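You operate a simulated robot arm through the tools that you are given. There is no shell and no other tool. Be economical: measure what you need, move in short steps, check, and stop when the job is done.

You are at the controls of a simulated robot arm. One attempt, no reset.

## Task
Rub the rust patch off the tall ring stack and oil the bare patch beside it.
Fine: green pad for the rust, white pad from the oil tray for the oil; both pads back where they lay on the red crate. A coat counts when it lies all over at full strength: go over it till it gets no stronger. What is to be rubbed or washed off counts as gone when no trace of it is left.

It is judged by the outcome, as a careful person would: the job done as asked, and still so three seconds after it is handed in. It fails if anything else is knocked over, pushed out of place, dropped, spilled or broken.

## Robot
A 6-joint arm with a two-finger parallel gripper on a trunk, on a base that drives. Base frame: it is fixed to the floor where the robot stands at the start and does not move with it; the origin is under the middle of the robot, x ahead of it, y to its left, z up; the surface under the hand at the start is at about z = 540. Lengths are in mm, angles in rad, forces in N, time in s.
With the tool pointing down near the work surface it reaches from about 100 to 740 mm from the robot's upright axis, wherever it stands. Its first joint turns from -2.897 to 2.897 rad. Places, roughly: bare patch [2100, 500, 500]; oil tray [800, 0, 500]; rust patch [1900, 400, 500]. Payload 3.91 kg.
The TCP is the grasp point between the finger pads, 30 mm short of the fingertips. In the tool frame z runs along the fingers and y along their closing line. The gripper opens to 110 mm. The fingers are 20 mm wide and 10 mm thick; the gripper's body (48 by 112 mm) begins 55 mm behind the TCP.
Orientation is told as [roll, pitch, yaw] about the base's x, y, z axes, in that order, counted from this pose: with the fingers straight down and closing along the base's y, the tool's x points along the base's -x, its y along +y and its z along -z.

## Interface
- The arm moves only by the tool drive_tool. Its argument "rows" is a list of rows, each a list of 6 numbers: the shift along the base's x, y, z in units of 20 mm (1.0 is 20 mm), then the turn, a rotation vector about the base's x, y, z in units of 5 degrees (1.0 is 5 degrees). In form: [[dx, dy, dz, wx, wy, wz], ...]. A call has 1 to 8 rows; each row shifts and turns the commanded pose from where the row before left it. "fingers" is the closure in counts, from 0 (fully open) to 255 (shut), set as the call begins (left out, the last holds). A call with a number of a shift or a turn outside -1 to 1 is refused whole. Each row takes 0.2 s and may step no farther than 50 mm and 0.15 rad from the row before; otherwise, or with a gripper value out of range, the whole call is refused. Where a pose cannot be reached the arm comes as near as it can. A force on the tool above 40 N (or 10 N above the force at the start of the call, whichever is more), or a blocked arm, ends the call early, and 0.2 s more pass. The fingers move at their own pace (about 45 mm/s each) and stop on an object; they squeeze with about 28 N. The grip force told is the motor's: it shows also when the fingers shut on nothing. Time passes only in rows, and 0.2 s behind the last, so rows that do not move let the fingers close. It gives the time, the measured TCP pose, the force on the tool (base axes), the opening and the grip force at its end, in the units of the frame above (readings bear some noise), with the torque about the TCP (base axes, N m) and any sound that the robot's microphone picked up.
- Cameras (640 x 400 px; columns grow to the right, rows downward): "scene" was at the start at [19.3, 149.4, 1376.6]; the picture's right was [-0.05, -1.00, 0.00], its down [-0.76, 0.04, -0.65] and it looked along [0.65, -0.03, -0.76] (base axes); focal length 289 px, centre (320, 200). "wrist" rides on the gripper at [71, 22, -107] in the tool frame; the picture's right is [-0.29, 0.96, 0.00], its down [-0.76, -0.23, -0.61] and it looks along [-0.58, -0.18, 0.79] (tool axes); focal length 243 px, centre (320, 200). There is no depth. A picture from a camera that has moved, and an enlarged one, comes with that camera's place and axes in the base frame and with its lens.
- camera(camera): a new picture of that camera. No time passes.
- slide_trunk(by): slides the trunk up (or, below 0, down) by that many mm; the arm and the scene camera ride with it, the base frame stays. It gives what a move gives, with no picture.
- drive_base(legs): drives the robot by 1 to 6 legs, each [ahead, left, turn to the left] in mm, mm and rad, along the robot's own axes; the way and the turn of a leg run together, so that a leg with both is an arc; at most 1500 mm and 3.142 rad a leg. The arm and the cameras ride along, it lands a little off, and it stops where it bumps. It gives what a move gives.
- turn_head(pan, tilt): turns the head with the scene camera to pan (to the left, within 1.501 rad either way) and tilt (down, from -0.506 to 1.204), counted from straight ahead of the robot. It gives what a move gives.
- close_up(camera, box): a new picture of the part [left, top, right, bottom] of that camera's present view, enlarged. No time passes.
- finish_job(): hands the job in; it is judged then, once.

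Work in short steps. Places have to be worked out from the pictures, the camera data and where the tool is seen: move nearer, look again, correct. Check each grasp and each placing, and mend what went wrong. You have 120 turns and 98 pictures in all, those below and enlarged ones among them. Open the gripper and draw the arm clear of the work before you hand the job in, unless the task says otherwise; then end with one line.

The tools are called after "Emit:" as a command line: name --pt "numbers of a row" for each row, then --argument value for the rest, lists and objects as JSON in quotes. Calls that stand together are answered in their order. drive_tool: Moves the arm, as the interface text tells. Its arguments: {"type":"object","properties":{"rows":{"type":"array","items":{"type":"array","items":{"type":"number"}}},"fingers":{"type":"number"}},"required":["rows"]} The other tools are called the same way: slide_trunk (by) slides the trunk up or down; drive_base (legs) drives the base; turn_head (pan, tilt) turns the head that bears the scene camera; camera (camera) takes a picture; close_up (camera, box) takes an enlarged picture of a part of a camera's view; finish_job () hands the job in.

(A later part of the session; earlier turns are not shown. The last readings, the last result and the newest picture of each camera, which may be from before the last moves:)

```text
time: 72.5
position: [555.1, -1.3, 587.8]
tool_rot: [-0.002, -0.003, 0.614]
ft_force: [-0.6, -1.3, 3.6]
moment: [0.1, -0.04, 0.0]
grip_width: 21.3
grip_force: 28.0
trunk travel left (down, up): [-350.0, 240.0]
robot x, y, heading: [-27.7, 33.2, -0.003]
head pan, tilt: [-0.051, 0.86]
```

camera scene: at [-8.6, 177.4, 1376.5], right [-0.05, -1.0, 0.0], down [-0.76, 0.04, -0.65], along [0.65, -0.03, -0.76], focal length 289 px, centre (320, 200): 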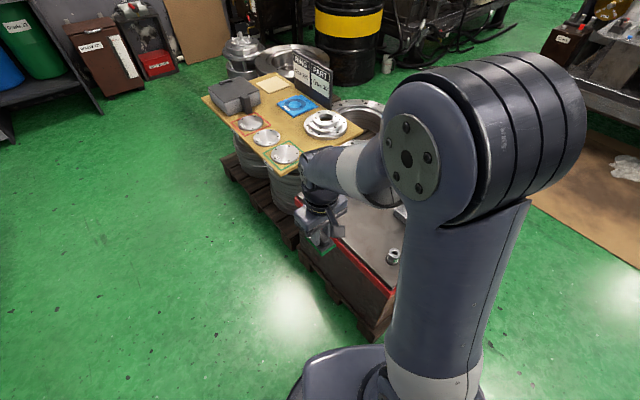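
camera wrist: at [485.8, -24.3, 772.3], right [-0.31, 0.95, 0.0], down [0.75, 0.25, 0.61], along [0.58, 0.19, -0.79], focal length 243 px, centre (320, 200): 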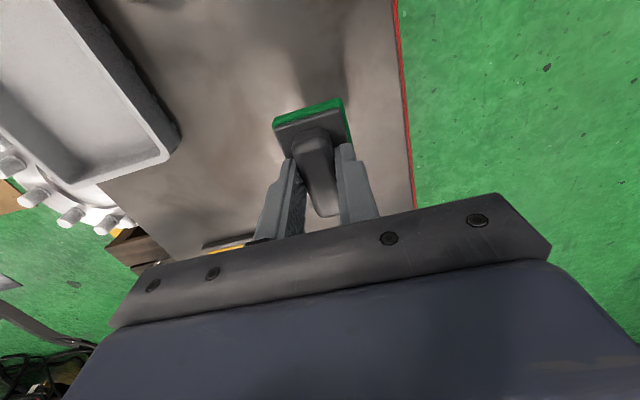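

Contact at 588. Open and lift straight up.

Emit:
drive_tool --pt "0 0 0 0 0 0" --pt "0 0 0 0 0 0" --pt "0 0 0 0 0 0" --pt "0 0 0.5 0 0 0" --pt "0 0 1 0 0 0" --pt "0 0 1 0 0 0" --pt "0 0 1 0 0 0" --pt "0 0 1 0 0 0" --fingers 100

Emit:
camera --camera "wrist"

Emit:
camera --camera "scene"

```text
time: 74.3
position: [554.8, -2.2, 676.0]
tool_rot: [-0.004, -0.001, 0.615]
ft_force: [0.6, 0.5, -1.0]
moment: [-0.01, 0.0, 0.03]
grip_width: 66.9
grip_force: 0.1
trunk travel left (down, up): [-350.0, 240.0]
robot x, y, heading: [-29.2, 28.6, -0.002]
head pan, tilt: [-0.051, 0.86]
```

```text
60 pictures are left
camera wrist: at [485.0, -25.2, 782.6], right [-0.31, 0.95, 0.0], down [0.75, 0.25, 0.61], along [0.58, 0.19, -0.79], focal length 243 px, centre (320, 200)
```

wrist: 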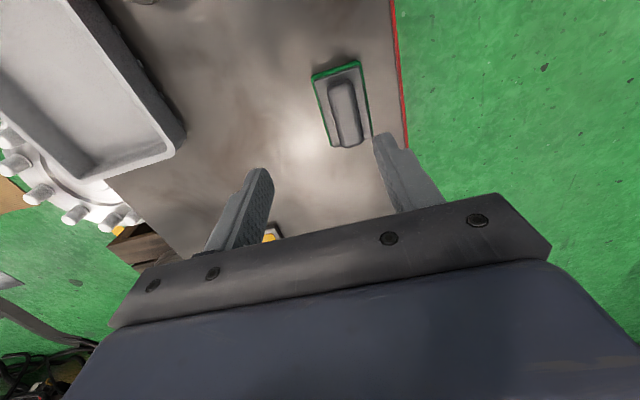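

```text
59 pictures are left
camera scene: at [-8.6, 177.5, 1376.4], right [-0.05, -1.0, 0.0], down [-0.76, 0.04, -0.65], along [0.65, -0.03, -0.76], focal length 289 px, centre (320, 200)
```

scene: 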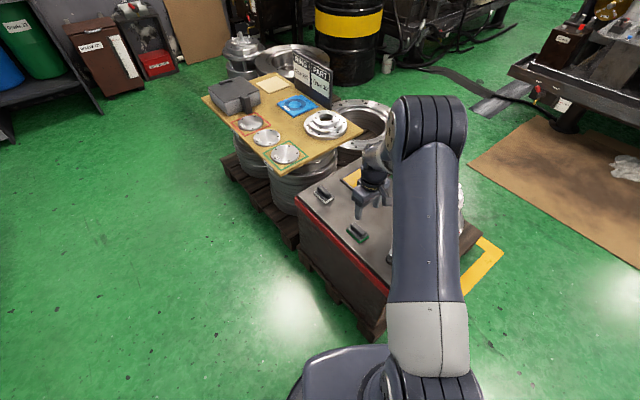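

The pad seems to have shifted ~19 mm toward the left edge on release. I zoom to measure it.

Emit:
close_up --camera "wrist" --box '[280, 40, 440, 160]'

Emit:
close_up --camera "scene" --box '[280, 150, 460, 300]'

```text
3.33 times, centred on (360, 100) of wrist
camera zoom: at [485.0, -25.2, 782.6], right [-0.31, 0.95, 0.0], down [0.75, 0.25, 0.61], along [0.58, 0.19, -0.79], focal length 809 px, centre (187, 533)
```

zoom: 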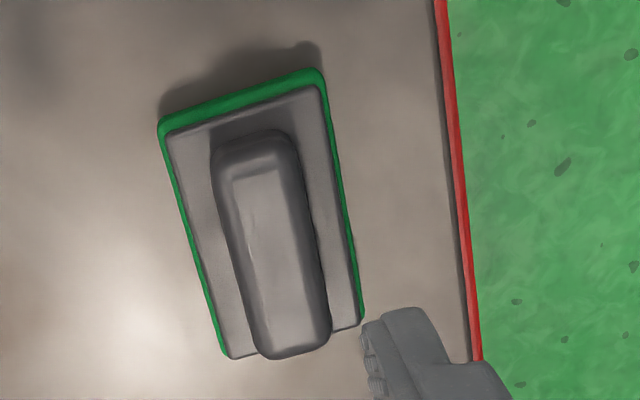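

```text
2.67 times, centred on (370, 225) of scene
camera zoom: at [-8.6, 177.5, 1376.4], right [-0.05, -1.0, 0.0], down [-0.76, 0.04, -0.65], along [0.65, -0.03, -0.76], focal length 770 px, centre (187, 133)
```

zoom: 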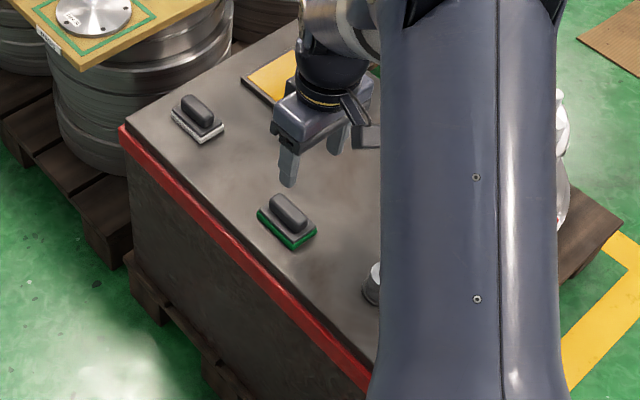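

The pad lies about 20 mm off (≈(544,17)), dragged by a fingertip on opening. I regrasp it 4 mm higher and set it right.

Emit:
drive_tool --pt "-0.55 0.95 -0.5 0 0 0" --pt "0 0 -1 0 0 0" --pt "0 0 -1 0 0 0" --pt "0 0 -0.9 0 0 0" --pt "0 0 -0.5 0 0 0" --pt "0 0 -0.2 0 0 0" --pt "0 0 0 0 0 0"

Emit:
camera --camera "wrist"

```text
time: 75.9
position: [541.9, 16.5, 596.0]
tool_rot: [-0.004, -0.003, 0.615]
ft_force: [-0.7, 0.7, 0.3]
moment: [-0.01, 0.0, 0.0]
grip_width: 66.7
grip_force: 0.0
trunk travel left (down, up): [-350.0, 240.0]
robot x, y, heading: [-29.1, 28.4, 0.0]
head pan, tilt: [-0.051, 0.86]
```

```text
56 pictures are left
camera wrist: at [472.6, -6.6, 701.9], right [-0.31, 0.95, 0.0], down [0.75, 0.25, 0.61], along [0.58, 0.19, -0.79], focal length 243 px, centre (320, 200)
```

wrist: 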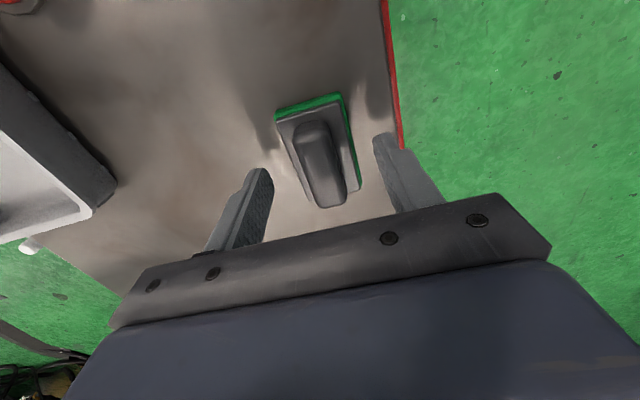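

Centred. Lower 3 mm and close.

Emit:
drive_tool --pt "0 0 -0.15 0 0 0" --pt "0 0 0 0 0 0" --pt "0 0 0 0 0 0" --pt "0 0 0 0 0 0" --pt "0 0 0 0 0 0" --fingers 255

Emit:
drive_tool --pt "0 0 0.5 0 0 0" --pt "0 0 0.25 0 0 0" --pt "0.6 -0.9 0 0 0 0" --pt "0 0 0 0 0 0"

Emit:
camera --camera "wrist"

```text
time: 77.1
position: [542.8, 18.1, 593.3]
tool_rot: [-0.004, -0.005, 0.614]
ft_force: [0.3, -0.9, 0.4]
moment: [0.02, 0.01, 0.0]
grip_width: 21.2
grip_force: 28.5
trunk travel left (down, up): [-350.0, 240.0]
robot x, y, heading: [-25.2, 27.6, -0.006]
head pan, tilt: [-0.051, 0.86]
```

```text
time: 78.1
position: [555.1, -1.0, 608.7]
tool_rot: [-0.002, -0.001, 0.614]
ft_force: [0.2, 0.1, -1.1]
moment: [-0.01, 0.0, 0.04]
grip_width: 21.1
grip_force: 28.5
trunk travel left (down, up): [-350.0, 240.0]
robot x, y, heading: [-29.9, 27.7, -0.0]
head pan, tilt: [-0.051, 0.86]
```

```text
55 pictures are left
camera wrist: at [485.2, -24.0, 714.0], right [-0.31, 0.95, 0.0], down [0.75, 0.25, 0.61], along [0.58, 0.19, -0.79], focal length 243 px, centre (320, 200)
```

wrist: 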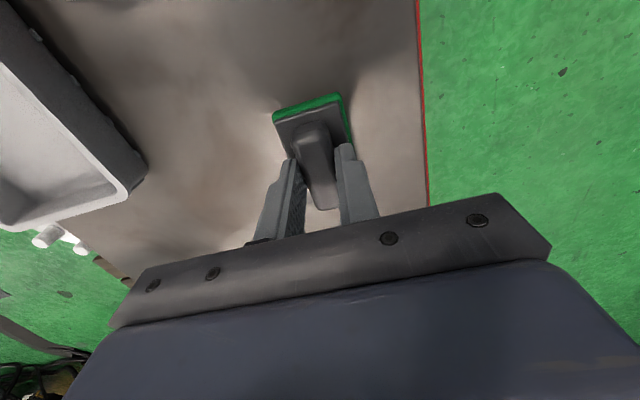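

Edge matches the original view, so the crate is unmoved. Lower to contact (~592.5).

Emit:
drive_tool --pt "-0.05 -0.05 -0.5 0 0 0" --pt "0 0 -0.2 0 0 0" --pt "0 0 -0.05 0 0 0" --pt "0 0 0 0 0 0"

Emit:
drive_tool --pt "0 0 -0.05 0 0 0" --pt "0 0 0 0 0 0"

```text
time: 79.1
position: [553.6, -1.9, 592.8]
tool_rot: [-0.003, -0.003, 0.614]
ft_force: [-0.5, 0.1, -0.4]
moment: [-0.06, -0.01, 0.0]
grip_width: 21.1
grip_force: 28.0
trunk travel left (down, up): [-350.0, 240.0]
robot x, y, heading: [-26.7, 26.4, -0.005]
head pan, tilt: [-0.051, 0.86]
```

```text
time: 79.7
position: [553.4, -2.6, 593.4]
tool_rot: [-0.002, -0.004, 0.614]
ft_force: [-0.6, -1.1, 5.3]
moment: [0.06, 0.13, 0.04]
grip_width: 21.1
grip_force: 27.6
trunk travel left (down, up): [-350.0, 240.0]
robot x, y, heading: [-30.4, 28.0, 0.004]
head pan, tilt: [-0.051, 0.86]
```

Touching lightly. I ease up 0.6 mm and open only slightly first.

Emit:
drive_tool --pt "0 0 0.03 0 0 0" --pt "0 0 0 0 0 0" --pt "0 0 0 0 0 0" --fingers 185

Emit:
camera --camera "wrist"

```text
time: 80.5
position: [553.7, -2.4, 593.0]
tool_rot: [-0.003, -0.001, 0.615]
ft_force: [0.3, 0.6, 0.6]
moment: [0.01, 0.01, 0.01]
grip_width: 30.1
grip_force: 0.0
trunk travel left (down, up): [-350.0, 240.0]
robot x, y, heading: [-25.9, 31.4, -0.004]
head pan, tilt: [-0.051, 0.86]
```

```text
54 pictures are left
camera wrist: at [483.6, -25.4, 699.0], right [-0.31, 0.95, 0.0], down [0.75, 0.25, 0.61], along [0.58, 0.19, -0.79], focal length 243 px, centre (320, 200)
```

wrist: 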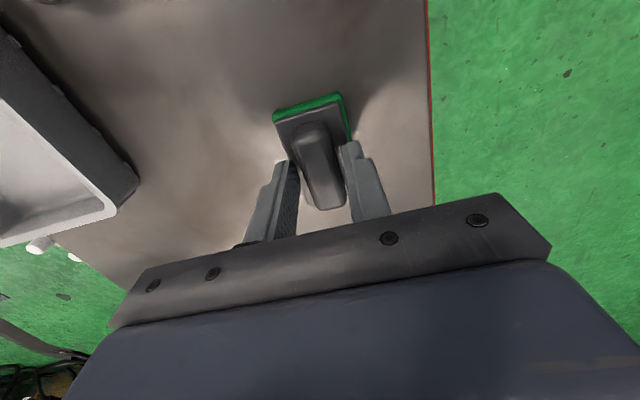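

The pad stayed put. Lift straight up and check.

Emit:
drive_tool --pt "0 0 0.5 0 0 0" --pt "0 0 1 0 0 0" --pt "0 0 1 0 0 0" --pt "0 0 1 0 0 0" --pt "0 0 0.7 0 0 0"

Emit:
close_up --camera "wrist" --box '[260, 40, 420, 160]'

```text
time: 81.7
position: [554.3, -1.6, 676.5]
tool_rot: [-0.003, -0.001, 0.613]
ft_force: [0.3, 0.4, 0.4]
moment: [-0.02, 0.03, 0.02]
grip_width: 30.3
grip_force: 0.0
trunk travel left (down, up): [-350.0, 240.0]
robot x, y, heading: [-27.3, 34.4, -0.005]
head pan, tilt: [-0.051, 0.86]
```

```text
3.33 times, centred on (340, 100) of wrist
camera zoom: at [483.8, -25.3, 783.0], right [-0.31, 0.95, 0.0], down [0.75, 0.25, 0.61], along [0.58, 0.19, -0.79], focal length 809 px, centre (253, 533)
```

zoom: 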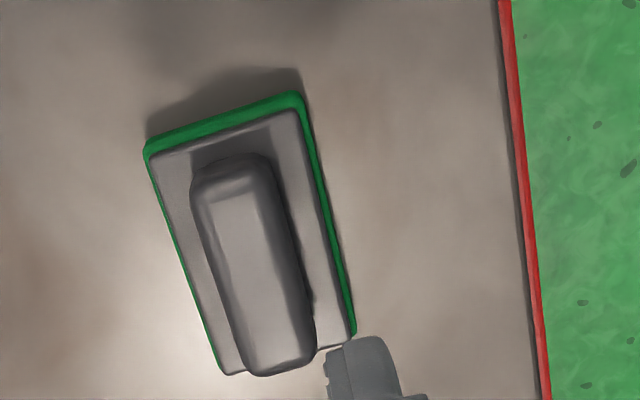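

Green pad is back to within ~1 mm. The white pad (~(720,126)) is at the edge of reach from here, so I raise the arm and reposition to the crate's left side at about (332,488), heading -0.91.

Emit:
drive_tool --pt "-0.5 0 1 0 0 0" --pt "-1 0 1 0 0 0" --pt "-1 0 1 0 0 0" --pt "-1 0 1 0 0 0" --pt "-1 0 1 0 0 0" --pt "-0.5 0 1 0 0 0" --fingers 100

Emit:
drive_base --legs '[[0, 458, 0], [0, 0, -0.91], [221, 284, 0]]'

Emit:
turn_head --pan 0.1 --tilt 1.0

Emit:
camera --camera "scene"

Emit:
camera --camera "wrist"

```text
time: 83.1
position: [452.6, -3.2, 796.6]
tool_rot: [-0.002, -0.005, 0.615]
ft_force: [0.7, 0.1, -0.7]
moment: [-0.01, 0.03, 0.0]
grip_width: 67.2
grip_force: 0.1
trunk travel left (down, up): [-350.0, 240.0]
robot x, y, heading: [-26.1, 25.3, -0.004]
head pan, tilt: [-0.051, 0.86]
```

```text
time: 90.1
position: [606.8, 87.1, 795.8]
tool_rot: [-0.004, -0.006, -0.299]
ft_force: [0.2, -0.4, 0.7]
moment: [-0.01, 0.02, -0.01]
grip_width: 67.0
grip_force: 0.2
trunk travel left (down, up): [-350.0, 240.0]
robot x, y, heading: [332.8, 485.1, -0.915]
head pan, tilt: [-0.051, 0.86]
```

```text
time: 90.8
position: [607.0, 87.6, 795.3]
tool_rot: [-0.005, -0.003, -0.296]
ft_force: [0.1, -0.3, -0.3]
moment: [0.0, 0.0, 0.02]
grip_width: 66.9
grip_force: 0.1
trunk travel left (down, up): [-350.0, 240.0]
robot x, y, heading: [336.5, 487.1, -0.912]
head pan, tilt: [0.099, 1.0]
```

```text
52 pictures are left
camera scene: at [469.2, 577.5, 1366.2], right [-0.73, -0.69, 0.0], down [-0.58, 0.61, -0.54], along [0.37, -0.39, -0.84], focal length 289 px, centre (320, 200)
```

scene: 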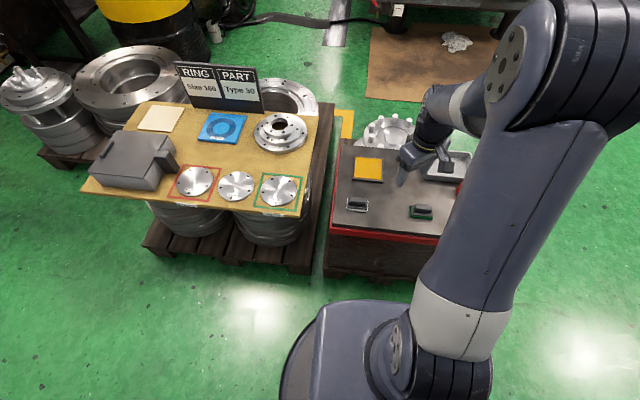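

```text
51 pictures are left
camera wrist: at [545.0, 129.4, 901.9], right [0.56, 0.83, 0.0], down [0.66, -0.44, 0.61], along [0.51, -0.34, -0.79], focal length 243 px, centre (320, 200)
```

wrist: 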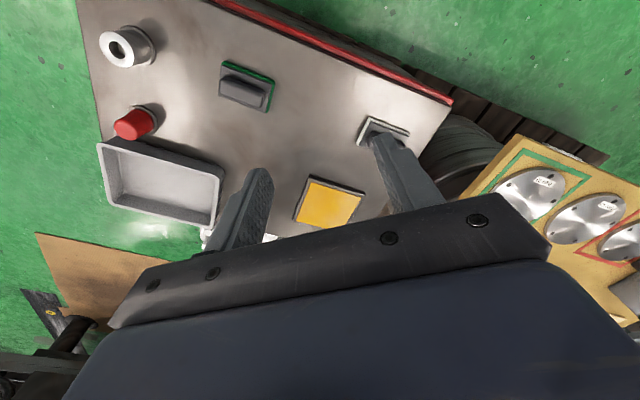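

White pad's handle is parallel to the green one's. I move above it with yaw turned to 0.62.

Emit:
drive_tool --pt "0.69 0.24 -0.3 0 0 1" --pt "0.69 0.24 -0.3 0 0 1" --pt "0.69 0.24 -0.3 0 0 1" --pt "0.69 0.24 -0.3 0 0 1" --pt "0.69 0.24 -0.3 0 0 1" --pt "0.69 0.24 -0.3 0 0 1" --pt "0.69 0.24 -0.3 0 0 1" --pt "0.69 0.24 -0.3 0 0 1"

Emit:
drive_tool --pt "0 0 -0.7 0 0 1" --pt "0 0 -0.7 0 0 1" --pt "0 0 -0.7 0 0 0.5" --pt "0 0 0 0 0 0"

Emit:
camera --camera "wrist"

Emit:
close_up --camera "scene" --box '[320, 140, 460, 240]'

```text
time: 92.6
position: [717.1, 124.3, 747.8]
tool_rot: [-0.002, -0.004, 0.402]
ft_force: [-0.3, 0.6, -0.1]
moment: [0.0, -0.02, 0.0]
grip_width: 66.8
grip_force: 0.0
trunk travel left (down, up): [-350.0, 240.0]
robot x, y, heading: [334.4, 486.1, -0.916]
head pan, tilt: [0.099, 1.0]
```

```text
time: 93.6
position: [718.1, 125.6, 704.3]
tool_rot: [-0.003, -0.002, 0.621]
ft_force: [0.1, -0.7, 0.2]
moment: [0.0, -0.01, -0.01]
grip_width: 67.2
grip_force: 0.1
trunk travel left (down, up): [-350.0, 240.0]
robot x, y, heading: [337.5, 487.0, -0.909]
head pan, tilt: [0.099, 1.0]
```

```text
50 pictures are left
camera wrist: at [647.5, 102.6, 810.8], right [-0.32, 0.95, 0.0], down [0.75, 0.26, 0.61], along [0.58, 0.19, -0.79], focal length 243 px, centre (320, 200)
```

wrist: 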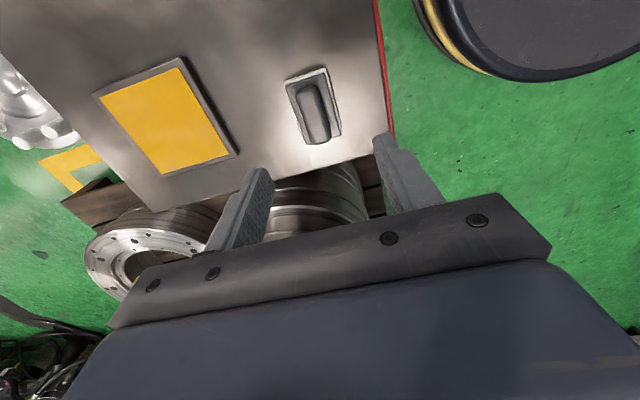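

```text
4.00 times, centred on (390, 190) of scene
camera zoom: at [469.3, 577.5, 1366.2], right [-0.73, -0.69, 0.0], down [-0.58, 0.61, -0.54], along [0.37, -0.39, -0.84], focal length 1156 px, centre (40, 240)
```

zoom: 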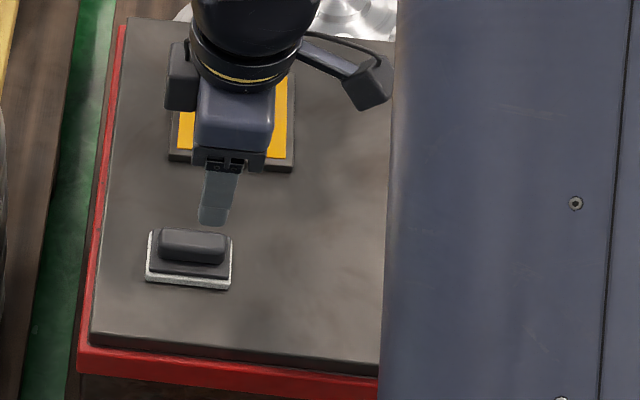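

White pad centre ≈ (725,120), axis ≈ 33°. I align and lower to z≈612.

Emit:
drive_tool --pt "0.32 -0.27 -0.8 0 0 -0.35" --pt "0 0 -1 0 0 0" --pt "0 0 -1 0 0 0" --pt "0 0 -1 0 0 0" --pt "0 0 -0.8 0 0 0" --pt "0 0 0 0 0 0"

Emit:
camera --camera "wrist"

```text
time: 95.0
position: [722.7, 119.1, 614.0]
tool_rot: [-0.003, -0.002, 0.59]
ft_force: [1.2, 0.4, 0.5]
moment: [-0.01, 0.03, 0.01]
grip_width: 66.8
grip_force: 0.1
trunk travel left (down, up): [-350.0, 240.0]
robot x, y, heading: [334.2, 489.4, -0.912]
head pan, tilt: [0.099, 1.0]
```

```text
48 pictures are left
camera wrist: at [651.6, 97.5, 719.1], right [-0.29, 0.96, 0.0], down [0.76, 0.23, 0.61], along [0.58, 0.18, -0.79], focal length 243 px, centre (320, 200)
```

wrist: 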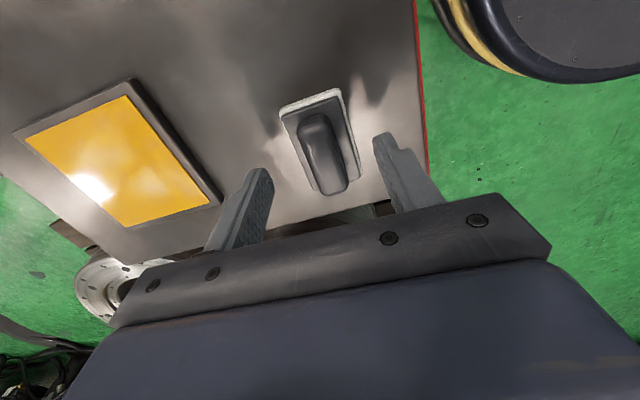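

Well aligned. Lower to ~593 and close.

Emit:
drive_tool --pt "0 0 -0.6 0 0 0" --pt "0 0 -0.4 0 0 0" --pt "0 0 0 0 0 0"

Emit:
drive_tool --pt "0 0 0 0 0 0" --pt "0 0 0 0 0 0" --pt "0 0 0 0 0 0" --pt "0 0 0 0 0 0" --pt "0 0 0 0 0 0" --fingers 255

Emit:
camera --camera "wrist"

```text
time: 95.8
position: [721.9, 119.9, 593.2]
tool_rot: [-0.004, -0.005, 0.59]
ft_force: [0.7, 0.1, -0.3]
moment: [-0.04, 0.03, 0.0]
grip_width: 66.8
grip_force: 0.1
trunk travel left (down, up): [-350.0, 240.0]
robot x, y, heading: [335.1, 490.6, -0.911]
head pan, tilt: [0.099, 1.0]
```

```text
time: 97.0
position: [723.2, 119.6, 593.9]
tool_rot: [-0.006, -0.003, 0.589]
ft_force: [0.2, -0.3, 1.2]
moment: [0.03, 0.02, -0.02]
grip_width: 21.3
grip_force: 27.8
trunk travel left (down, up): [-350.0, 240.0]
robot x, y, heading: [333.4, 481.2, -0.911]
head pan, tilt: [0.099, 1.0]
```

```text
47 pictures are left
camera wrist: at [651.9, 98.6, 699.7], right [-0.29, 0.96, 0.0], down [0.76, 0.23, 0.61], along [0.58, 0.18, -0.79], focal length 243 px, centre (320, 200)
```

wrist: 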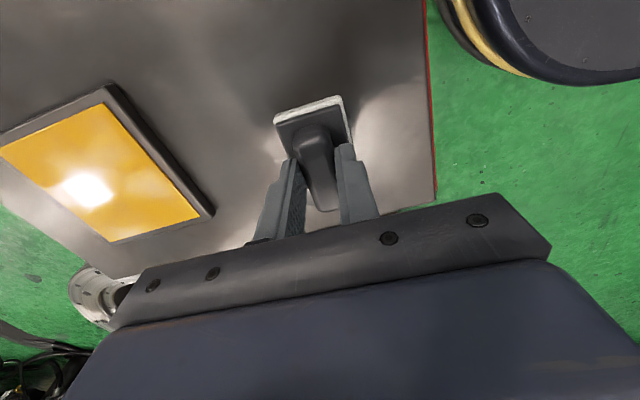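

Grasped; release pose to remember: (722.5,119.7,593.3), yaw 0.59. I lift and move over the oil tray centre (~(797,-25)).

Emit:
drive_tool --pt "0 0 0.5 0 0 0" --pt "0 0 1 0 0 0" --pt "0 0 1 0 0 0"

Emit:
drive_tool --pt "0.47 -0.9 0 0 0 0" --pt "0.47 -0.9 0 0 0 0" --pt "0.47 -0.9 0 0 0 0" --pt "0.47 -0.9 0 0 0 0" --pt "0.47 -0.9 0 0 0 0" --pt "0.47 -0.9 0 0 0 0" --pt "0.47 -0.9 0 0 0 0" --pt "0.4 -0.9 0 0 0 0"

Emit:
camera --camera "wrist"

Emit:
close_up --camera "scene" --box '[320, 130, 460, 230]'

```text
time: 97.8
position: [722.3, 122.4, 644.3]
tool_rot: [-0.003, -0.003, 0.59]
ft_force: [0.4, 0.4, -0.8]
moment: [0.0, 0.04, -0.02]
grip_width: 21.1
grip_force: 27.8
trunk travel left (down, up): [-350.0, 240.0]
robot x, y, heading: [335.7, 491.9, -0.913]
head pan, tilt: [0.099, 1.0]
```

```text
time: 99.6
position: [796.9, -24.9, 642.4]
tool_rot: [-0.001, -0.004, 0.589]
ft_force: [0.3, 0.5, -0.8]
moment: [-0.03, -0.02, 0.0]
grip_width: 20.9
grip_force: 28.1
trunk travel left (down, up): [-350.0, 240.0]
robot x, y, heading: [334.8, 489.4, -0.914]
head pan, tilt: [0.099, 1.0]
```

```text
46 pictures are left
camera wrist: at [725.9, -45.6, 749.0], right [-0.29, 0.96, 0.0], down [0.76, 0.23, 0.61], along [0.58, 0.18, -0.79], focal length 243 px, centre (320, 200)
```

wrist: 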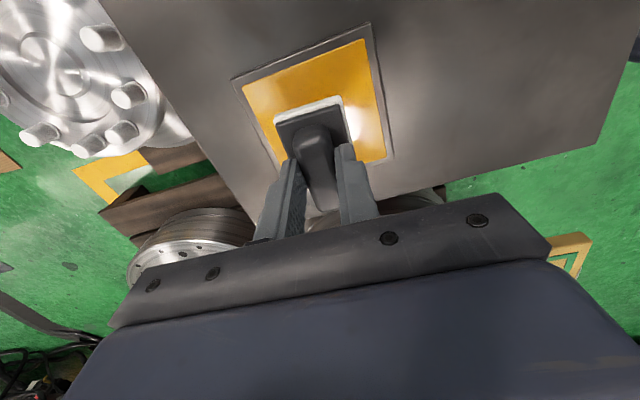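

```text
4.00 times, centred on (390, 180) of scene
camera zoom: at [469.2, 577.6, 1366.2], right [-0.73, -0.69, 0.0], down [-0.58, 0.61, -0.54], along [0.37, -0.39, -0.84], focal length 1156 px, centre (40, 280)
```

zoom: 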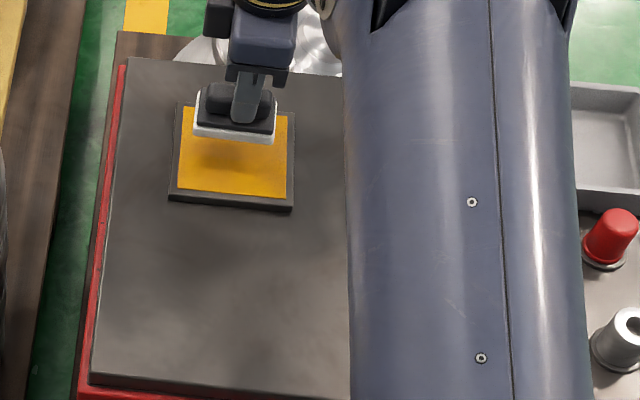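

Centred above the oil. Lower and creep to contact.

Emit:
drive_tool --pt "0 0 -1 0 0 0" --pt "0 0 -0.75 0 0 0" --pt "0 0 0 0 0 0"

Emit:
drive_tool --pt "0 0 -0.1 0 0 0" --pt "0 0 -0.1 0 0 0" --pt "0 0 0 0 0 0"

```text
time: 100.4
position: [796.7, -23.4, 608.6]
tool_rot: [-0.004, -0.001, 0.59]
ft_force: [0.5, -0.6, -1.1]
moment: [0.0, -0.01, -0.02]
grip_width: 21.1
grip_force: 27.8
trunk travel left (down, up): [-350.0, 240.0]
robot x, y, heading: [334.4, 487.8, -0.91]
head pan, tilt: [0.099, 1.0]
```

```text
time: 101.2
position: [796.2, -23.6, 604.6]
tool_rot: [-0.005, -0.004, 0.591]
ft_force: [0.3, -0.4, 4.1]
moment: [-0.01, 0.04, -0.03]
grip_width: 21.2
grip_force: 27.7
trunk travel left (down, up): [-350.0, 240.0]
robot x, y, heading: [333.4, 486.6, -0.908]
head pan, tilt: [0.099, 1.0]
```

In contact with 4 N. I press slightly more and rub a few mm to soak the pad.

Emit:
drive_tool --pt "0 0 -0.04 0 0 0" --pt "0.25 0 0 0 0 0" --pt "-0.5 0 0 0 0 0" --pt "0.25 0.25 0 0 0 0" --pt "0 -0.5 0 0 0 0" --pt "0 0.25 0 0 0 0" --pt "0 0 0 0 0 0"

Emit:
drive_tool --pt "0 0 0.2 0 0 0" --pt "0 0 0.5 0 0 0" --pt "0 0 0.8 0 0 0" --pt "0 0 0 0 0 0"

Emit:
camera --camera "wrist"

Emit:
close_up --camera "scene" --box '[320, 130, 460, 230]'

```text
time: 102.8
position: [797.0, -23.9, 605.6]
tool_rot: [-0.007, -0.004, 0.59]
ft_force: [0.9, -6.0, 13.8]
moment: [-0.1, 0.07, -0.03]
grip_width: 21.2
grip_force: 28.2
trunk travel left (down, up): [-350.0, 240.0]
robot x, y, heading: [334.4, 487.0, -0.908]
head pan, tilt: [0.099, 1.0]
```

```text
time: 103.8
position: [797.2, -24.2, 633.8]
tool_rot: [-0.003, 0.0, 0.589]
ft_force: [0.5, -0.9, 0.4]
moment: [-0.01, 0.01, 0.02]
grip_width: 21.1
grip_force: 27.7
trunk travel left (down, up): [-350.0, 240.0]
robot x, y, heading: [331.9, 486.6, -0.912]
head pan, tilt: [0.099, 1.0]
```

```text
44 pictures are left
camera wrist: at [726.2, -45.6, 740.2], right [-0.29, 0.96, 0.0], down [0.76, 0.23, 0.61], along [0.58, 0.18, -0.79], focal length 243 px, centre (320, 200)
```

wrist: 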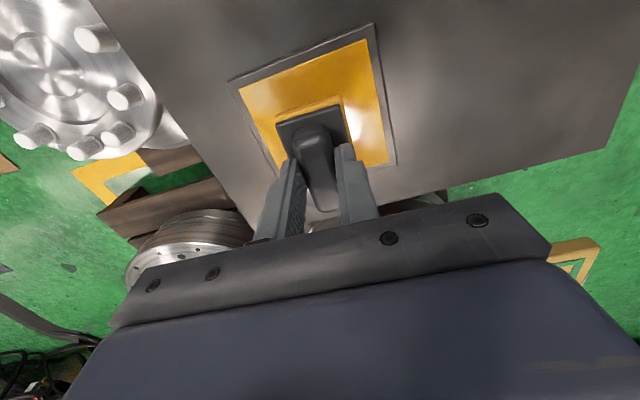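

```text
4.00 times, centred on (390, 180) of scene
camera zoom: at [469.2, 577.5, 1366.2], right [-0.73, -0.69, 0.0], down [-0.58, 0.61, -0.54], along [0.37, -0.39, -0.84], focal length 1156 px, centre (40, 280)
```

zoom: 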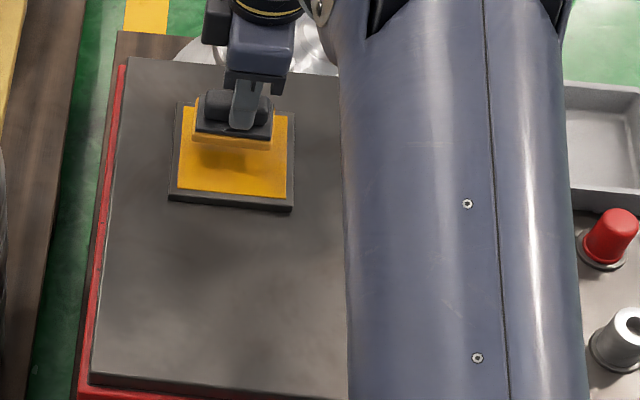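

The pad is soaked with oil. I lift, retract and drive back to the ring stack.

Emit:
drive_tool --pt "0 0 1 0 0 0" --pt "0 0 1 0 0 0" --pt "0 0 1 0 0 0" --pt "-0.6 0.7 1 0 0 0" --pt "-0.6 0.7 1 0 0 0" --pt "-0.6 0.7 1 0 0 0" --pt "-0.6 0.7 1 0 0 0" --pt "-0.6 0.7 1 0 0 0"

Emit:
drive_tool --pt "-0.6 0.7 0.5 0 0 -1" --pt "-0.6 0.7 0.5 0 0 -1" --pt "-0.6 0.7 0.2 0 0 -1" --pt "-0.6 0.7 0 0 0 -1" --pt "0 0 0 0 0 -1" --pt "0 0 0 0 0 -1" --pt "0 0 0 0 0 -1" --pt "0 0 0 0 0 -1"

Emit:
drive_base --legs '[[-700, 0, 0], [0, 0, 0.912], [0, 200, 0], [1500, 0, 0]]'

```text
time: 105.6
position: [736.2, 45.8, 794.4]
tool_rot: [-0.004, -0.004, 0.59]
ft_force: [-0.4, -0.4, -1.4]
moment: [-0.01, 0.0, 0.01]
grip_width: 20.8
grip_force: 27.8
trunk travel left (down, up): [-350.0, 240.0]
robot x, y, heading: [334.0, 489.3, -0.915]
head pan, tilt: [0.099, 1.0]
```

```text
time: 107.4
position: [688.6, 102.1, 817.3]
tool_rot: [-0.003, -0.001, -0.109]
ft_force: [0.6, 0.4, 0.8]
moment: [0.01, 0.0, 0.0]
grip_width: 21.1
grip_force: 27.5
trunk travel left (down, up): [-350.0, 240.0]
robot x, y, heading: [336.0, 485.1, -0.908]
head pan, tilt: [0.099, 1.0]
```

```text
time: 121.9
position: [1942.3, 1294.5, 817.6]
tool_rot: [-0.005, -0.002, 0.818]
ft_force: [0.4, -0.3, -0.4]
moment: [0.01, -0.01, -0.02]
grip_width: 20.9
grip_force: 27.6
trunk travel left (down, up): [-350.0, 240.0]
robot x, y, heading: [1423.4, 1244.4, 0.018]
head pan, tilt: [0.099, 1.0]
```

On course. Turn toward the ring and move in.

Emit:
drive_base --legs '[[0, 0, -1.118], [360, 215, 0]]'

Emit:
turn_head --pan 0.0 --tilt 0.95

Emit:
camera --camera "scene"

```text
time: 127.3
position: [2040.7, 568.3, 816.9]
tool_rot: [-0.002, -0.002, -0.303]
ft_force: [-0.1, 0.0, -0.4]
moment: [-0.01, 0.0, 0.02]
grip_width: 20.9
grip_force: 27.4
trunk travel left (down, up): [-350.0, 240.0]
robot x, y, heading: [1772.2, 1013.8, -1.107]
head pan, tilt: [0.099, 1.0]
```

```text
time: 128.0
position: [2041.6, 567.8, 817.8]
tool_rot: [-0.003, -0.002, -0.304]
ft_force: [-0.2, 0.5, -0.4]
moment: [-0.01, 0.02, 0.02]
grip_width: 21.3
grip_force: 28.2
trunk travel left (down, up): [-350.0, 240.0]
robot x, y, heading: [1773.7, 1013.5, -1.106]
head pan, tilt: [0.0, 0.949]
```

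```text
42 pictures are left
camera scene: at [1914.5, 1071.1, 1369.8], right [-0.89, -0.45, 0.0], down [-0.36, 0.73, -0.58], along [0.26, -0.52, -0.81], focal length 289 px, centre (320, 200)
```

scene: 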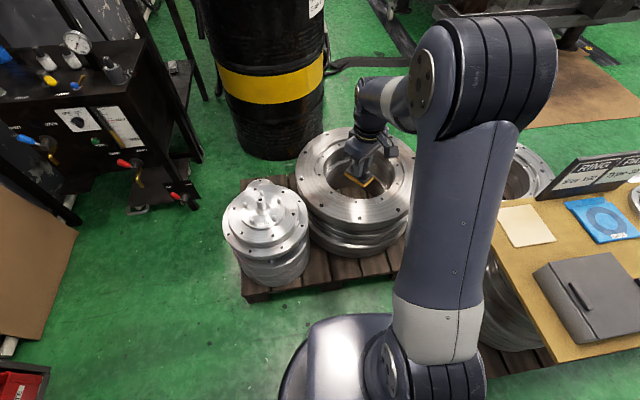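

I move above the expected bare patch (2105,489), yaw ~0.

Emit:
drive_tool --pt "0.4 -0.49 -0.95 0 0 0.44" --pt "0.4 -0.49 -0.95 0 0 0.44" --pt "0.4 -0.49 -0.95 0 0 0.44" --pt "0.4 -0.49 -0.95 0 0 0.44" --pt "0.4 -0.49 -0.95 0 0 0.44" --pt "0.4 -0.49 -0.95 0 0 0.44" --pt "0.4 -0.49 -0.95 0 0 0.44" --pt "0.4 -0.49 -0.95 0 0 0.44"

Emit:
drive_tool --pt "0 0 -1 0 0 0" --pt "0 0 -1 0 0 0" --pt "0 0 -1 0 0 0" --pt "0 0 -1 0 0 0" --pt "0 0 0 0 0 0"

Emit:
close_up --camera "scene" --box '[280, 120, 440, 240]'

Emit:
camera --camera "wrist"

```text
time: 129.8
position: [2106.5, 490.5, 665.6]
tool_rot: [-0.003, -0.003, 0.005]
ft_force: [0.5, -0.1, -1.1]
moment: [0.0, -0.05, -0.01]
grip_width: 21.1
grip_force: 28.1
trunk travel left (down, up): [-350.0, 240.0]
robot x, y, heading: [1769.6, 1012.5, -1.11]
head pan, tilt: [0.0, 0.949]
```

```text
time: 130.9
position: [2105.0, 489.5, 583.6]
tool_rot: [-0.002, -0.002, 0.005]
ft_force: [-0.1, 0.0, -1.3]
moment: [-0.04, 0.03, 0.01]
grip_width: 21.1
grip_force: 28.0
trunk travel left (down, up): [-350.0, 240.0]
robot x, y, heading: [1769.8, 1011.8, -1.112]
head pan, tilt: [0.0, 0.949]
```

```text
3.33 times, centred on (360, 180) of scene
camera zoom: at [1914.5, 1071.0, 1369.8], right [-0.89, -0.45, 0.0], down [-0.36, 0.73, -0.58], along [0.26, -0.52, -0.81], focal length 963 px, centre (187, 267)
```

zoom: 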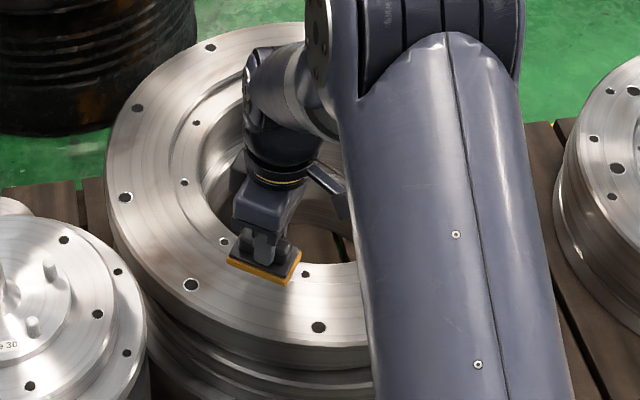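

```text
40 pictures are left
camera wrist: at [2034.5, 511.4, 690.7], right [0.29, 0.96, 0.0], down [0.76, -0.23, 0.61], along [0.58, -0.18, -0.79], focal length 243 px, centre (320, 200)
```

wrist: 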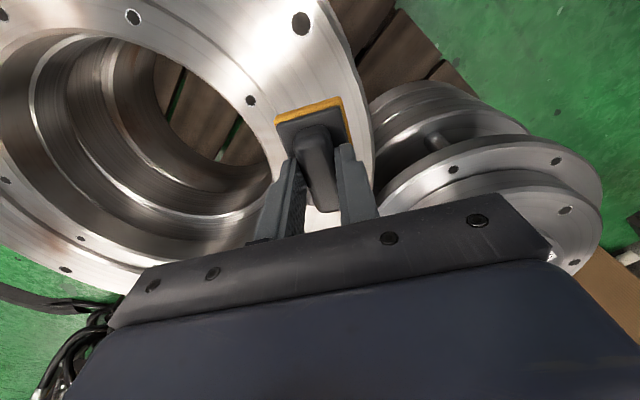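

Position matches between the two bolt holes at the rust's radius. Lower to contact.

Emit:
drive_tool --pt "0 0 -1 0 0 0" --pt "0 0 -1 0 0 0" --pt "0 0 -1 0 0 0" --pt "0 0 -0.4 0 0 0" --pt "0 0 0 0 0 0"

Emit:
drive_tool --pt "0 0 -0.1 0 0 0" --pt "0 0 -0.1 0 0 0" --pt "0 0 0 0 0 0"

```text
time: 132.2
position: [2105.8, 490.7, 518.2]
tool_rot: [-0.004, -0.004, 0.003]
ft_force: [-0.3, 0.0, -0.3]
moment: [-0.01, 0.0, -0.02]
grip_width: 21.2
grip_force: 27.7
trunk travel left (down, up): [-350.0, 240.0]
robot x, y, heading: [1773.8, 1011.6, -1.108]
head pan, tilt: [0.0, 0.949]
```

```text
time: 132.9
position: [2105.5, 490.2, 514.4]
tool_rot: [-0.003, -0.002, 0.003]
ft_force: [0.2, -0.1, -0.5]
moment: [-0.04, 0.04, -0.01]
grip_width: 21.1
grip_force: 27.9
trunk travel left (down, up): [-350.0, 240.0]
robot x, y, heading: [1768.9, 1014.9, -1.107]
head pan, tilt: [0.0, 0.949]
```

Emit:
drive_tool --pt "0 0 -0.1 0 0 0" --pt "0 0 -0.05 0 0 0" --pt "0 0 -0.03 0 0 0" --pt "0 0 0 0 0 0"

```text
time: 133.9
position: [2105.8, 489.8, 511.0]
tool_rot: [-0.005, -0.002, 0.004]
ft_force: [-0.9, 0.0, 5.8]
moment: [0.17, 0.02, 0.03]
grip_width: 21.1
grip_force: 28.2
trunk travel left (down, up): [-350.0, 240.0]
robot x, y, heading: [1771.9, 1011.3, -1.106]
head pan, tilt: [0.0, 0.949]
```

Contact. I press slightly more and rub short strokes, then look.

Emit:
drive_tool --pt "0 0 -0.03 0 0 0" --pt "0.7 0 0 0 0 0" --pt "-0.7 0.2 0 0 0 0" --pt "-0.7 -0.2 0 0 0 0" --pt "0 -0.3 0 0 0 0" --pt "0.7 0 0 0 0 0" --pt "0.7 0 0 0 0 0" --pt "-0.7 0.3 0 0 0 0"

Emit:
drive_tool --pt "0 0 0.2 0 0 0" --pt "0 0 1 0 0 0" --pt "0 -1 1 0 0 0" --pt "0 -1 1 0 0 0" --pt "0 -1 1 0 0 0" --pt "0 -1 1 0 0 0" --pt "0 -1 0 0 0 0"

Emit:
close_up --camera "scene" --box '[304, 175, 368, 225]'

```text
time: 135.8
position: [2106.7, 490.1, 509.7]
tool_rot: [-0.005, -0.002, 0.005]
ft_force: [3.8, -2.9, 15.2]
moment: [-0.05, -0.04, 0.04]
grip_width: 21.1
grip_force: 28.1
trunk travel left (down, up): [-350.0, 240.0]
robot x, y, heading: [1765.9, 1015.6, -1.107]
head pan, tilt: [0.0, 0.949]
```

```text
time: 137.3
position: [2105.2, 390.4, 614.0]
tool_rot: [-0.003, -0.004, 0.002]
ft_force: [0.6, 0.0, -0.6]
moment: [-0.02, -0.03, 0.02]
grip_width: 20.9
grip_force: 27.8
trunk travel left (down, up): [-350.0, 240.0]
robot x, y, heading: [1767.8, 1014.2, -1.11]
head pan, tilt: [0.0, 0.949]
```

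```text
8.00 times, centred on (336, 200) of scene
camera zoom: at [1914.4, 1071.3, 1369.8], right [-0.89, -0.45, 0.0], down [-0.36, 0.73, -0.58], along [0.26, -0.52, -0.81], focal length 2312 px, centre (192, 200)
```

zoom: 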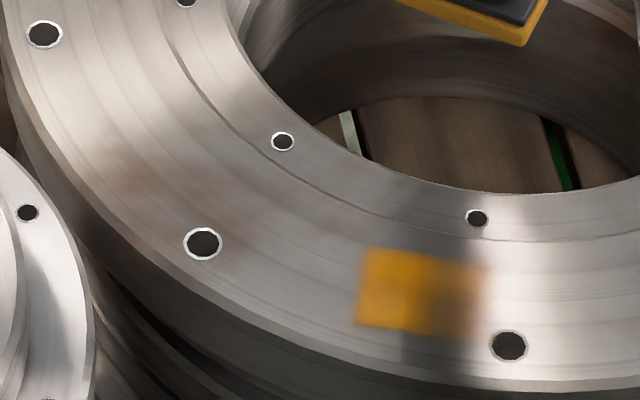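

The oil shows: the patch has sharp left, top and bottom borders, but continues to the right past my strokes. I go again centred at about (2070,476), with yaw 0.47 to match the patch's direction.

Emit:
drive_tool --pt "-0.35 0.87 0 0 0 0.9" --pt "-0.35 0.87 0 0 0 0.9" --pt "-0.35 0.87 -0.5 0 0 0.9" --pt "-0.35 0.87 -0.6 0 0 0.9" --pt "-0.35 0.87 -1 0 0 0.9" --pt "0 0 -1 0 0 0.9" --pt "0 0 -1 0 0 0" --pt "0 0 -0.6 0 0 0"

Emit:
drive_tool --pt "0 0 -0.15 0 0 0" --pt "0 0 -0.1 0 0 0" --pt "0 0 0 0 0 0"

```text
time: 139.2
position: [2069.1, 477.5, 520.3]
tool_rot: [-0.004, -0.004, 0.474]
ft_force: [-0.5, -0.5, -0.5]
moment: [0.02, 0.03, 0.02]
grip_width: 21.3
grip_force: 28.4
trunk travel left (down, up): [-350.0, 240.0]
robot x, y, heading: [1768.3, 1015.3, -1.113]
head pan, tilt: [0.0, 0.949]
```

```text
time: 139.9
position: [2069.8, 476.9, 514.7]
tool_rot: [-0.002, -0.001, 0.474]
ft_force: [0.2, 0.4, -1.1]
moment: [-0.03, -0.01, -0.03]
grip_width: 21.3
grip_force: 27.7
trunk travel left (down, up): [-350.0, 240.0]
robot x, y, heading: [1772.9, 1012.9, -1.108]
head pan, tilt: [0.0, 0.949]
```

Emit:
drive_tool --pt "0 0 -0.1 0 0 0" --pt "0 0 -0.08 0 0 0" --pt "0 0 -0.04 0 0 0" --pt "0 0 0 0 0 0"

```text
time: 140.9
position: [2071.4, 476.5, 510.4]
tool_rot: [-0.003, -0.002, 0.474]
ft_force: [-1.5, 0.2, 4.8]
moment: [0.17, 0.05, -0.01]
grip_width: 21.1
grip_force: 28.0
trunk travel left (down, up): [-350.0, 240.0]
robot x, y, heading: [1773.0, 1012.8, -1.106]
head pan, tilt: [0.0, 0.949]
```

Contact at 5 N. I press slightly and stroke along the patch direction, over ±25 mm and ±10 mm across.

Emit:
drive_tool --pt "0 0 -0.04 0 0 0" --pt "0.71 0.36 0 0 0 0" --pt "-0.8 -0.4 0 0 0 0" --pt "-0.8 -0.4 0 0 0 0" --pt "-0.49 0.32 0 0 0 0" --pt "0.8 0.4 0 0 0 0" --pt "0.8 0.4 0 0 0 0" --pt "0 0 0 0 0 0"

Emit:
drive_tool --pt "0.45 -0.89 0 0 0 0" --pt "-0.8 -0.4 0 0 0 0" --pt "-0.8 -0.4 0 0 0 0" --pt "-0.22 0.45 0 0 0 0" --pt "0.8 0.4 0 0 0 0" --pt "0.5 0.25 0 0 0 0" --pt "0 0 0 0 0 0"

Emit:
drive_tool --pt "0 0 0.2 0 0 0" --pt "0 0 1 0 0 0" --pt "0.4 -1 1 0 0 0" --pt "0.4 -1 1 0 0 0" --pt "0.4 -1 1 0 0 0" --pt "0.4 -1 1 0 0 0" --pt "0 -1 0 0 0 0"

Emit:
close_up --camera "scene" --box '[314, 180, 378, 220]'

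```text
time: 142.8
position: [2074.0, 491.1, 510.6]
tool_rot: [-0.003, -0.001, 0.475]
ft_force: [-5.6, -1.3, 16.8]
moment: [-0.08, 0.3, 0.04]
grip_width: 21.2
grip_force: 28.0
trunk travel left (down, up): [-350.0, 240.0]
robot x, y, heading: [1767.6, 1013.0, -1.111]
head pan, tilt: [0.0, 0.949]
```

```text
time: 144.3
position: [2074.4, 476.8, 509.9]
tool_rot: [-0.001, -0.003, 0.473]
ft_force: [-0.4, -0.1, 1.8]
moment: [-0.01, 0.08, 0.03]
grip_width: 21.2
grip_force: 28.0
trunk travel left (down, up): [-350.0, 240.0]
robot x, y, heading: [1772.3, 1015.8, -1.104]
head pan, tilt: [0.0, 0.949]
```

```text
time: 145.9
position: [2105.4, 378.7, 613.4]
tool_rot: [-0.002, -0.001, 0.474]
ft_force: [0.2, -0.2, -2.0]
moment: [-0.01, 0.01, -0.02]
grip_width: 21.1
grip_force: 28.0
trunk travel left (down, up): [-350.0, 240.0]
robot x, y, heading: [1768.6, 1012.7, -1.113]
head pan, tilt: [0.0, 0.949]
```

```text
10.00 times, centred on (346, 200) of scene
camera zoom: at [1914.5, 1071.3, 1369.8], right [-0.89, -0.45, 0.0], down [-0.36, 0.73, -0.58], along [0.26, -0.52, -0.81], focal length 2889 px, centre (60, 200)
```

zoom: 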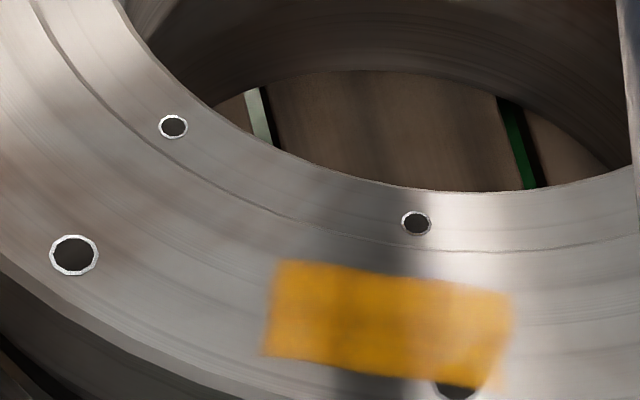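

The patch is now clear: ~88×44 mm, centre ≈ (2072,481), direction ~18°. I go over it again with yaw 0.33, covering beyond all edges.

Emit:
drive_tool --pt "-0.28 0.85 0 0 0 -0.3" --pt "-0.28 0.85 0 0 0 -0.3" --pt "-0.28 0.85 -0.5 0 0 -0.3" --pt "-0.28 0.85 -0.6 0 0 -0.3" --pt "-0.28 0.85 -0.9 0 0 -0.3" --pt "-0.28 0.85 -1 0 0 -0.2" --pt "0 0 -1 0 0 0" --pt "0 0 -0.6 0 0 0"

Emit:
drive_tool --pt "0 0 -0.25 0 0 0" --pt "0 0 -0.1 0 0 0" --pt "0 0 -0.08 0 0 0" --pt "0 0 0 0 0 0"

```text
time: 147.8
position: [2071.3, 480.7, 521.6]
tool_rot: [-0.003, -0.004, 0.327]
ft_force: [0.4, -1.2, -0.9]
moment: [0.02, 0.0, 0.0]
grip_width: 21.1
grip_force: 28.2
trunk travel left (down, up): [-350.0, 240.0]
robot x, y, heading: [1769.2, 1015.9, -1.107]
head pan, tilt: [0.0, 0.949]
```

```text
time: 148.8
position: [2070.4, 481.5, 512.5]
tool_rot: [-0.003, -0.002, 0.326]
ft_force: [-0.4, -0.3, -0.6]
moment: [0.02, -0.02, -0.01]
grip_width: 21.1
grip_force: 28.2
trunk travel left (down, up): [-350.0, 240.0]
robot x, y, heading: [1768.8, 1014.9, -1.107]
head pan, tilt: [0.0, 0.949]
```

Emit:
drive_tool --pt "0 0 -0.08 0 0 0" --pt "0 0 -0.05 0 0 0" --pt "0 0 0 0 0 0"

Emit:
drive_tool --pt "0.9 0.3 0 0 0 0" --pt "0.5 0.17 0 0 0 0" --pt "-0.13 0.4 0 0 0 0" --pt "-0.95 -0.32 0 0 0 0" --pt "-0.95 -0.32 0 0 0 0" --pt "-0.9 -0.3 0 0 0 0" --pt "0.26 -0.8 0 0 0 0" --pt "0.95 0.32 0 0 0 0"

Emit:
drive_tool --pt "0.95 0.32 0 0 0 0" --pt "0.9 0.3 0 0 0 0" --pt "-0.13 0.4 0 0 0 0" --pt "-0.95 -0.32 0 0 0 0" --pt "-0.95 -0.32 0 0 0 0" --pt "-0.9 -0.3 0 0 0 0" --pt "-0.13 0.4 0 0 0 0" --pt "0.95 0.32 0 0 0 0"

Emit:
drive_tool --pt "0.95 0.32 0 0 0 0" --pt "0.9 0.3 0 0 0 0" --pt "0.26 -0.8 0 0 0 0" --pt "-0.95 -0.32 0 0 0 0" --pt "-0.95 -0.32 0 0 0 0" --pt "-0.9 -0.3 0 0 0 0" --pt "0.95 0.32 0 0 0 0" --pt "0.5 0.57 0 0 0 0"

Emit:
drive_tool --pt "0 0 0.2 0 0 0" --pt "0 0 1 0 0 0" --pt "0.4 -1 1 0 0 0" --pt "0.4 -1 1 0 0 0" --pt "0.4 -1 1 0 0 0" --pt "0.4 -1 1 0 0 0" --pt "0 -1 0 0 0 0"

Emit:
close_up --camera "scene" --box '[314, 180, 378, 220]'

```text
time: 149.6
position: [2072.8, 480.3, 512.4]
tool_rot: [-0.004, -0.002, 0.327]
ft_force: [-0.9, -1.2, -1.1]
moment: [0.02, 0.04, 0.01]
grip_width: 21.1
grip_force: 28.0
trunk travel left (down, up): [-350.0, 240.0]
robot x, y, heading: [1767.5, 1014.3, -1.104]
head pan, tilt: [0.0, 0.949]
```

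```text
time: 151.3
position: [2067.0, 469.4, 510.9]
tool_rot: [-0.001, -0.002, 0.325]
ft_force: [-0.7, -0.2, -0.9]
moment: [0.03, 0.02, -0.02]
grip_width: 20.9
grip_force: 27.6
trunk travel left (down, up): [-350.0, 240.0]
robot x, y, heading: [1766.1, 1014.8, -1.104]
head pan, tilt: [0.0, 0.949]
```

```text
time: 153.2
position: [2059.1, 485.7, 510.3]
tool_rot: [-0.003, -0.004, 0.327]
ft_force: [0.2, 0.2, -0.4]
moment: [0.04, 0.01, 0.01]
grip_width: 21.1
grip_force: 28.0
trunk travel left (down, up): [-350.0, 240.0]
robot x, y, heading: [1770.9, 1012.3, -1.112]
head pan, tilt: [0.0, 0.949]
```

```text
time: 154.9
position: [2076.5, 482.4, 511.6]
tool_rot: [-0.003, -0.002, 0.329]
ft_force: [0.3, 0.0, -1.1]
moment: [0.0, -0.01, 0.01]
grip_width: 21.2
grip_force: 27.6
trunk travel left (down, up): [-350.0, 240.0]
robot x, y, heading: [1767.5, 1010.0, -1.106]
head pan, tilt: [0.0, 0.949]
```

```text
time: 156.6
position: [2107.6, 381.3, 614.1]
tool_rot: [-0.004, -0.002, 0.325]
ft_force: [-0.5, -0.2, -1.1]
moment: [-0.01, 0.01, 0.02]
grip_width: 21.0
grip_force: 27.6
trunk travel left (down, up): [-350.0, 240.0]
robot x, y, heading: [1767.9, 1015.9, -1.109]
head pan, tilt: [0.0, 0.949]
```

```text
10.00 times, centred on (346, 200) of scene
camera zoom: at [1914.4, 1071.3, 1369.8], right [-0.89, -0.45, 0.0], down [-0.36, 0.73, -0.58], along [0.26, -0.52, -0.81], focal length 2889 px, centre (60, 200)
```

zoom: 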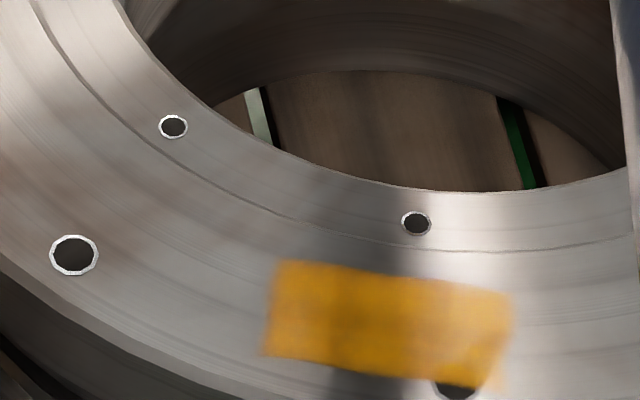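

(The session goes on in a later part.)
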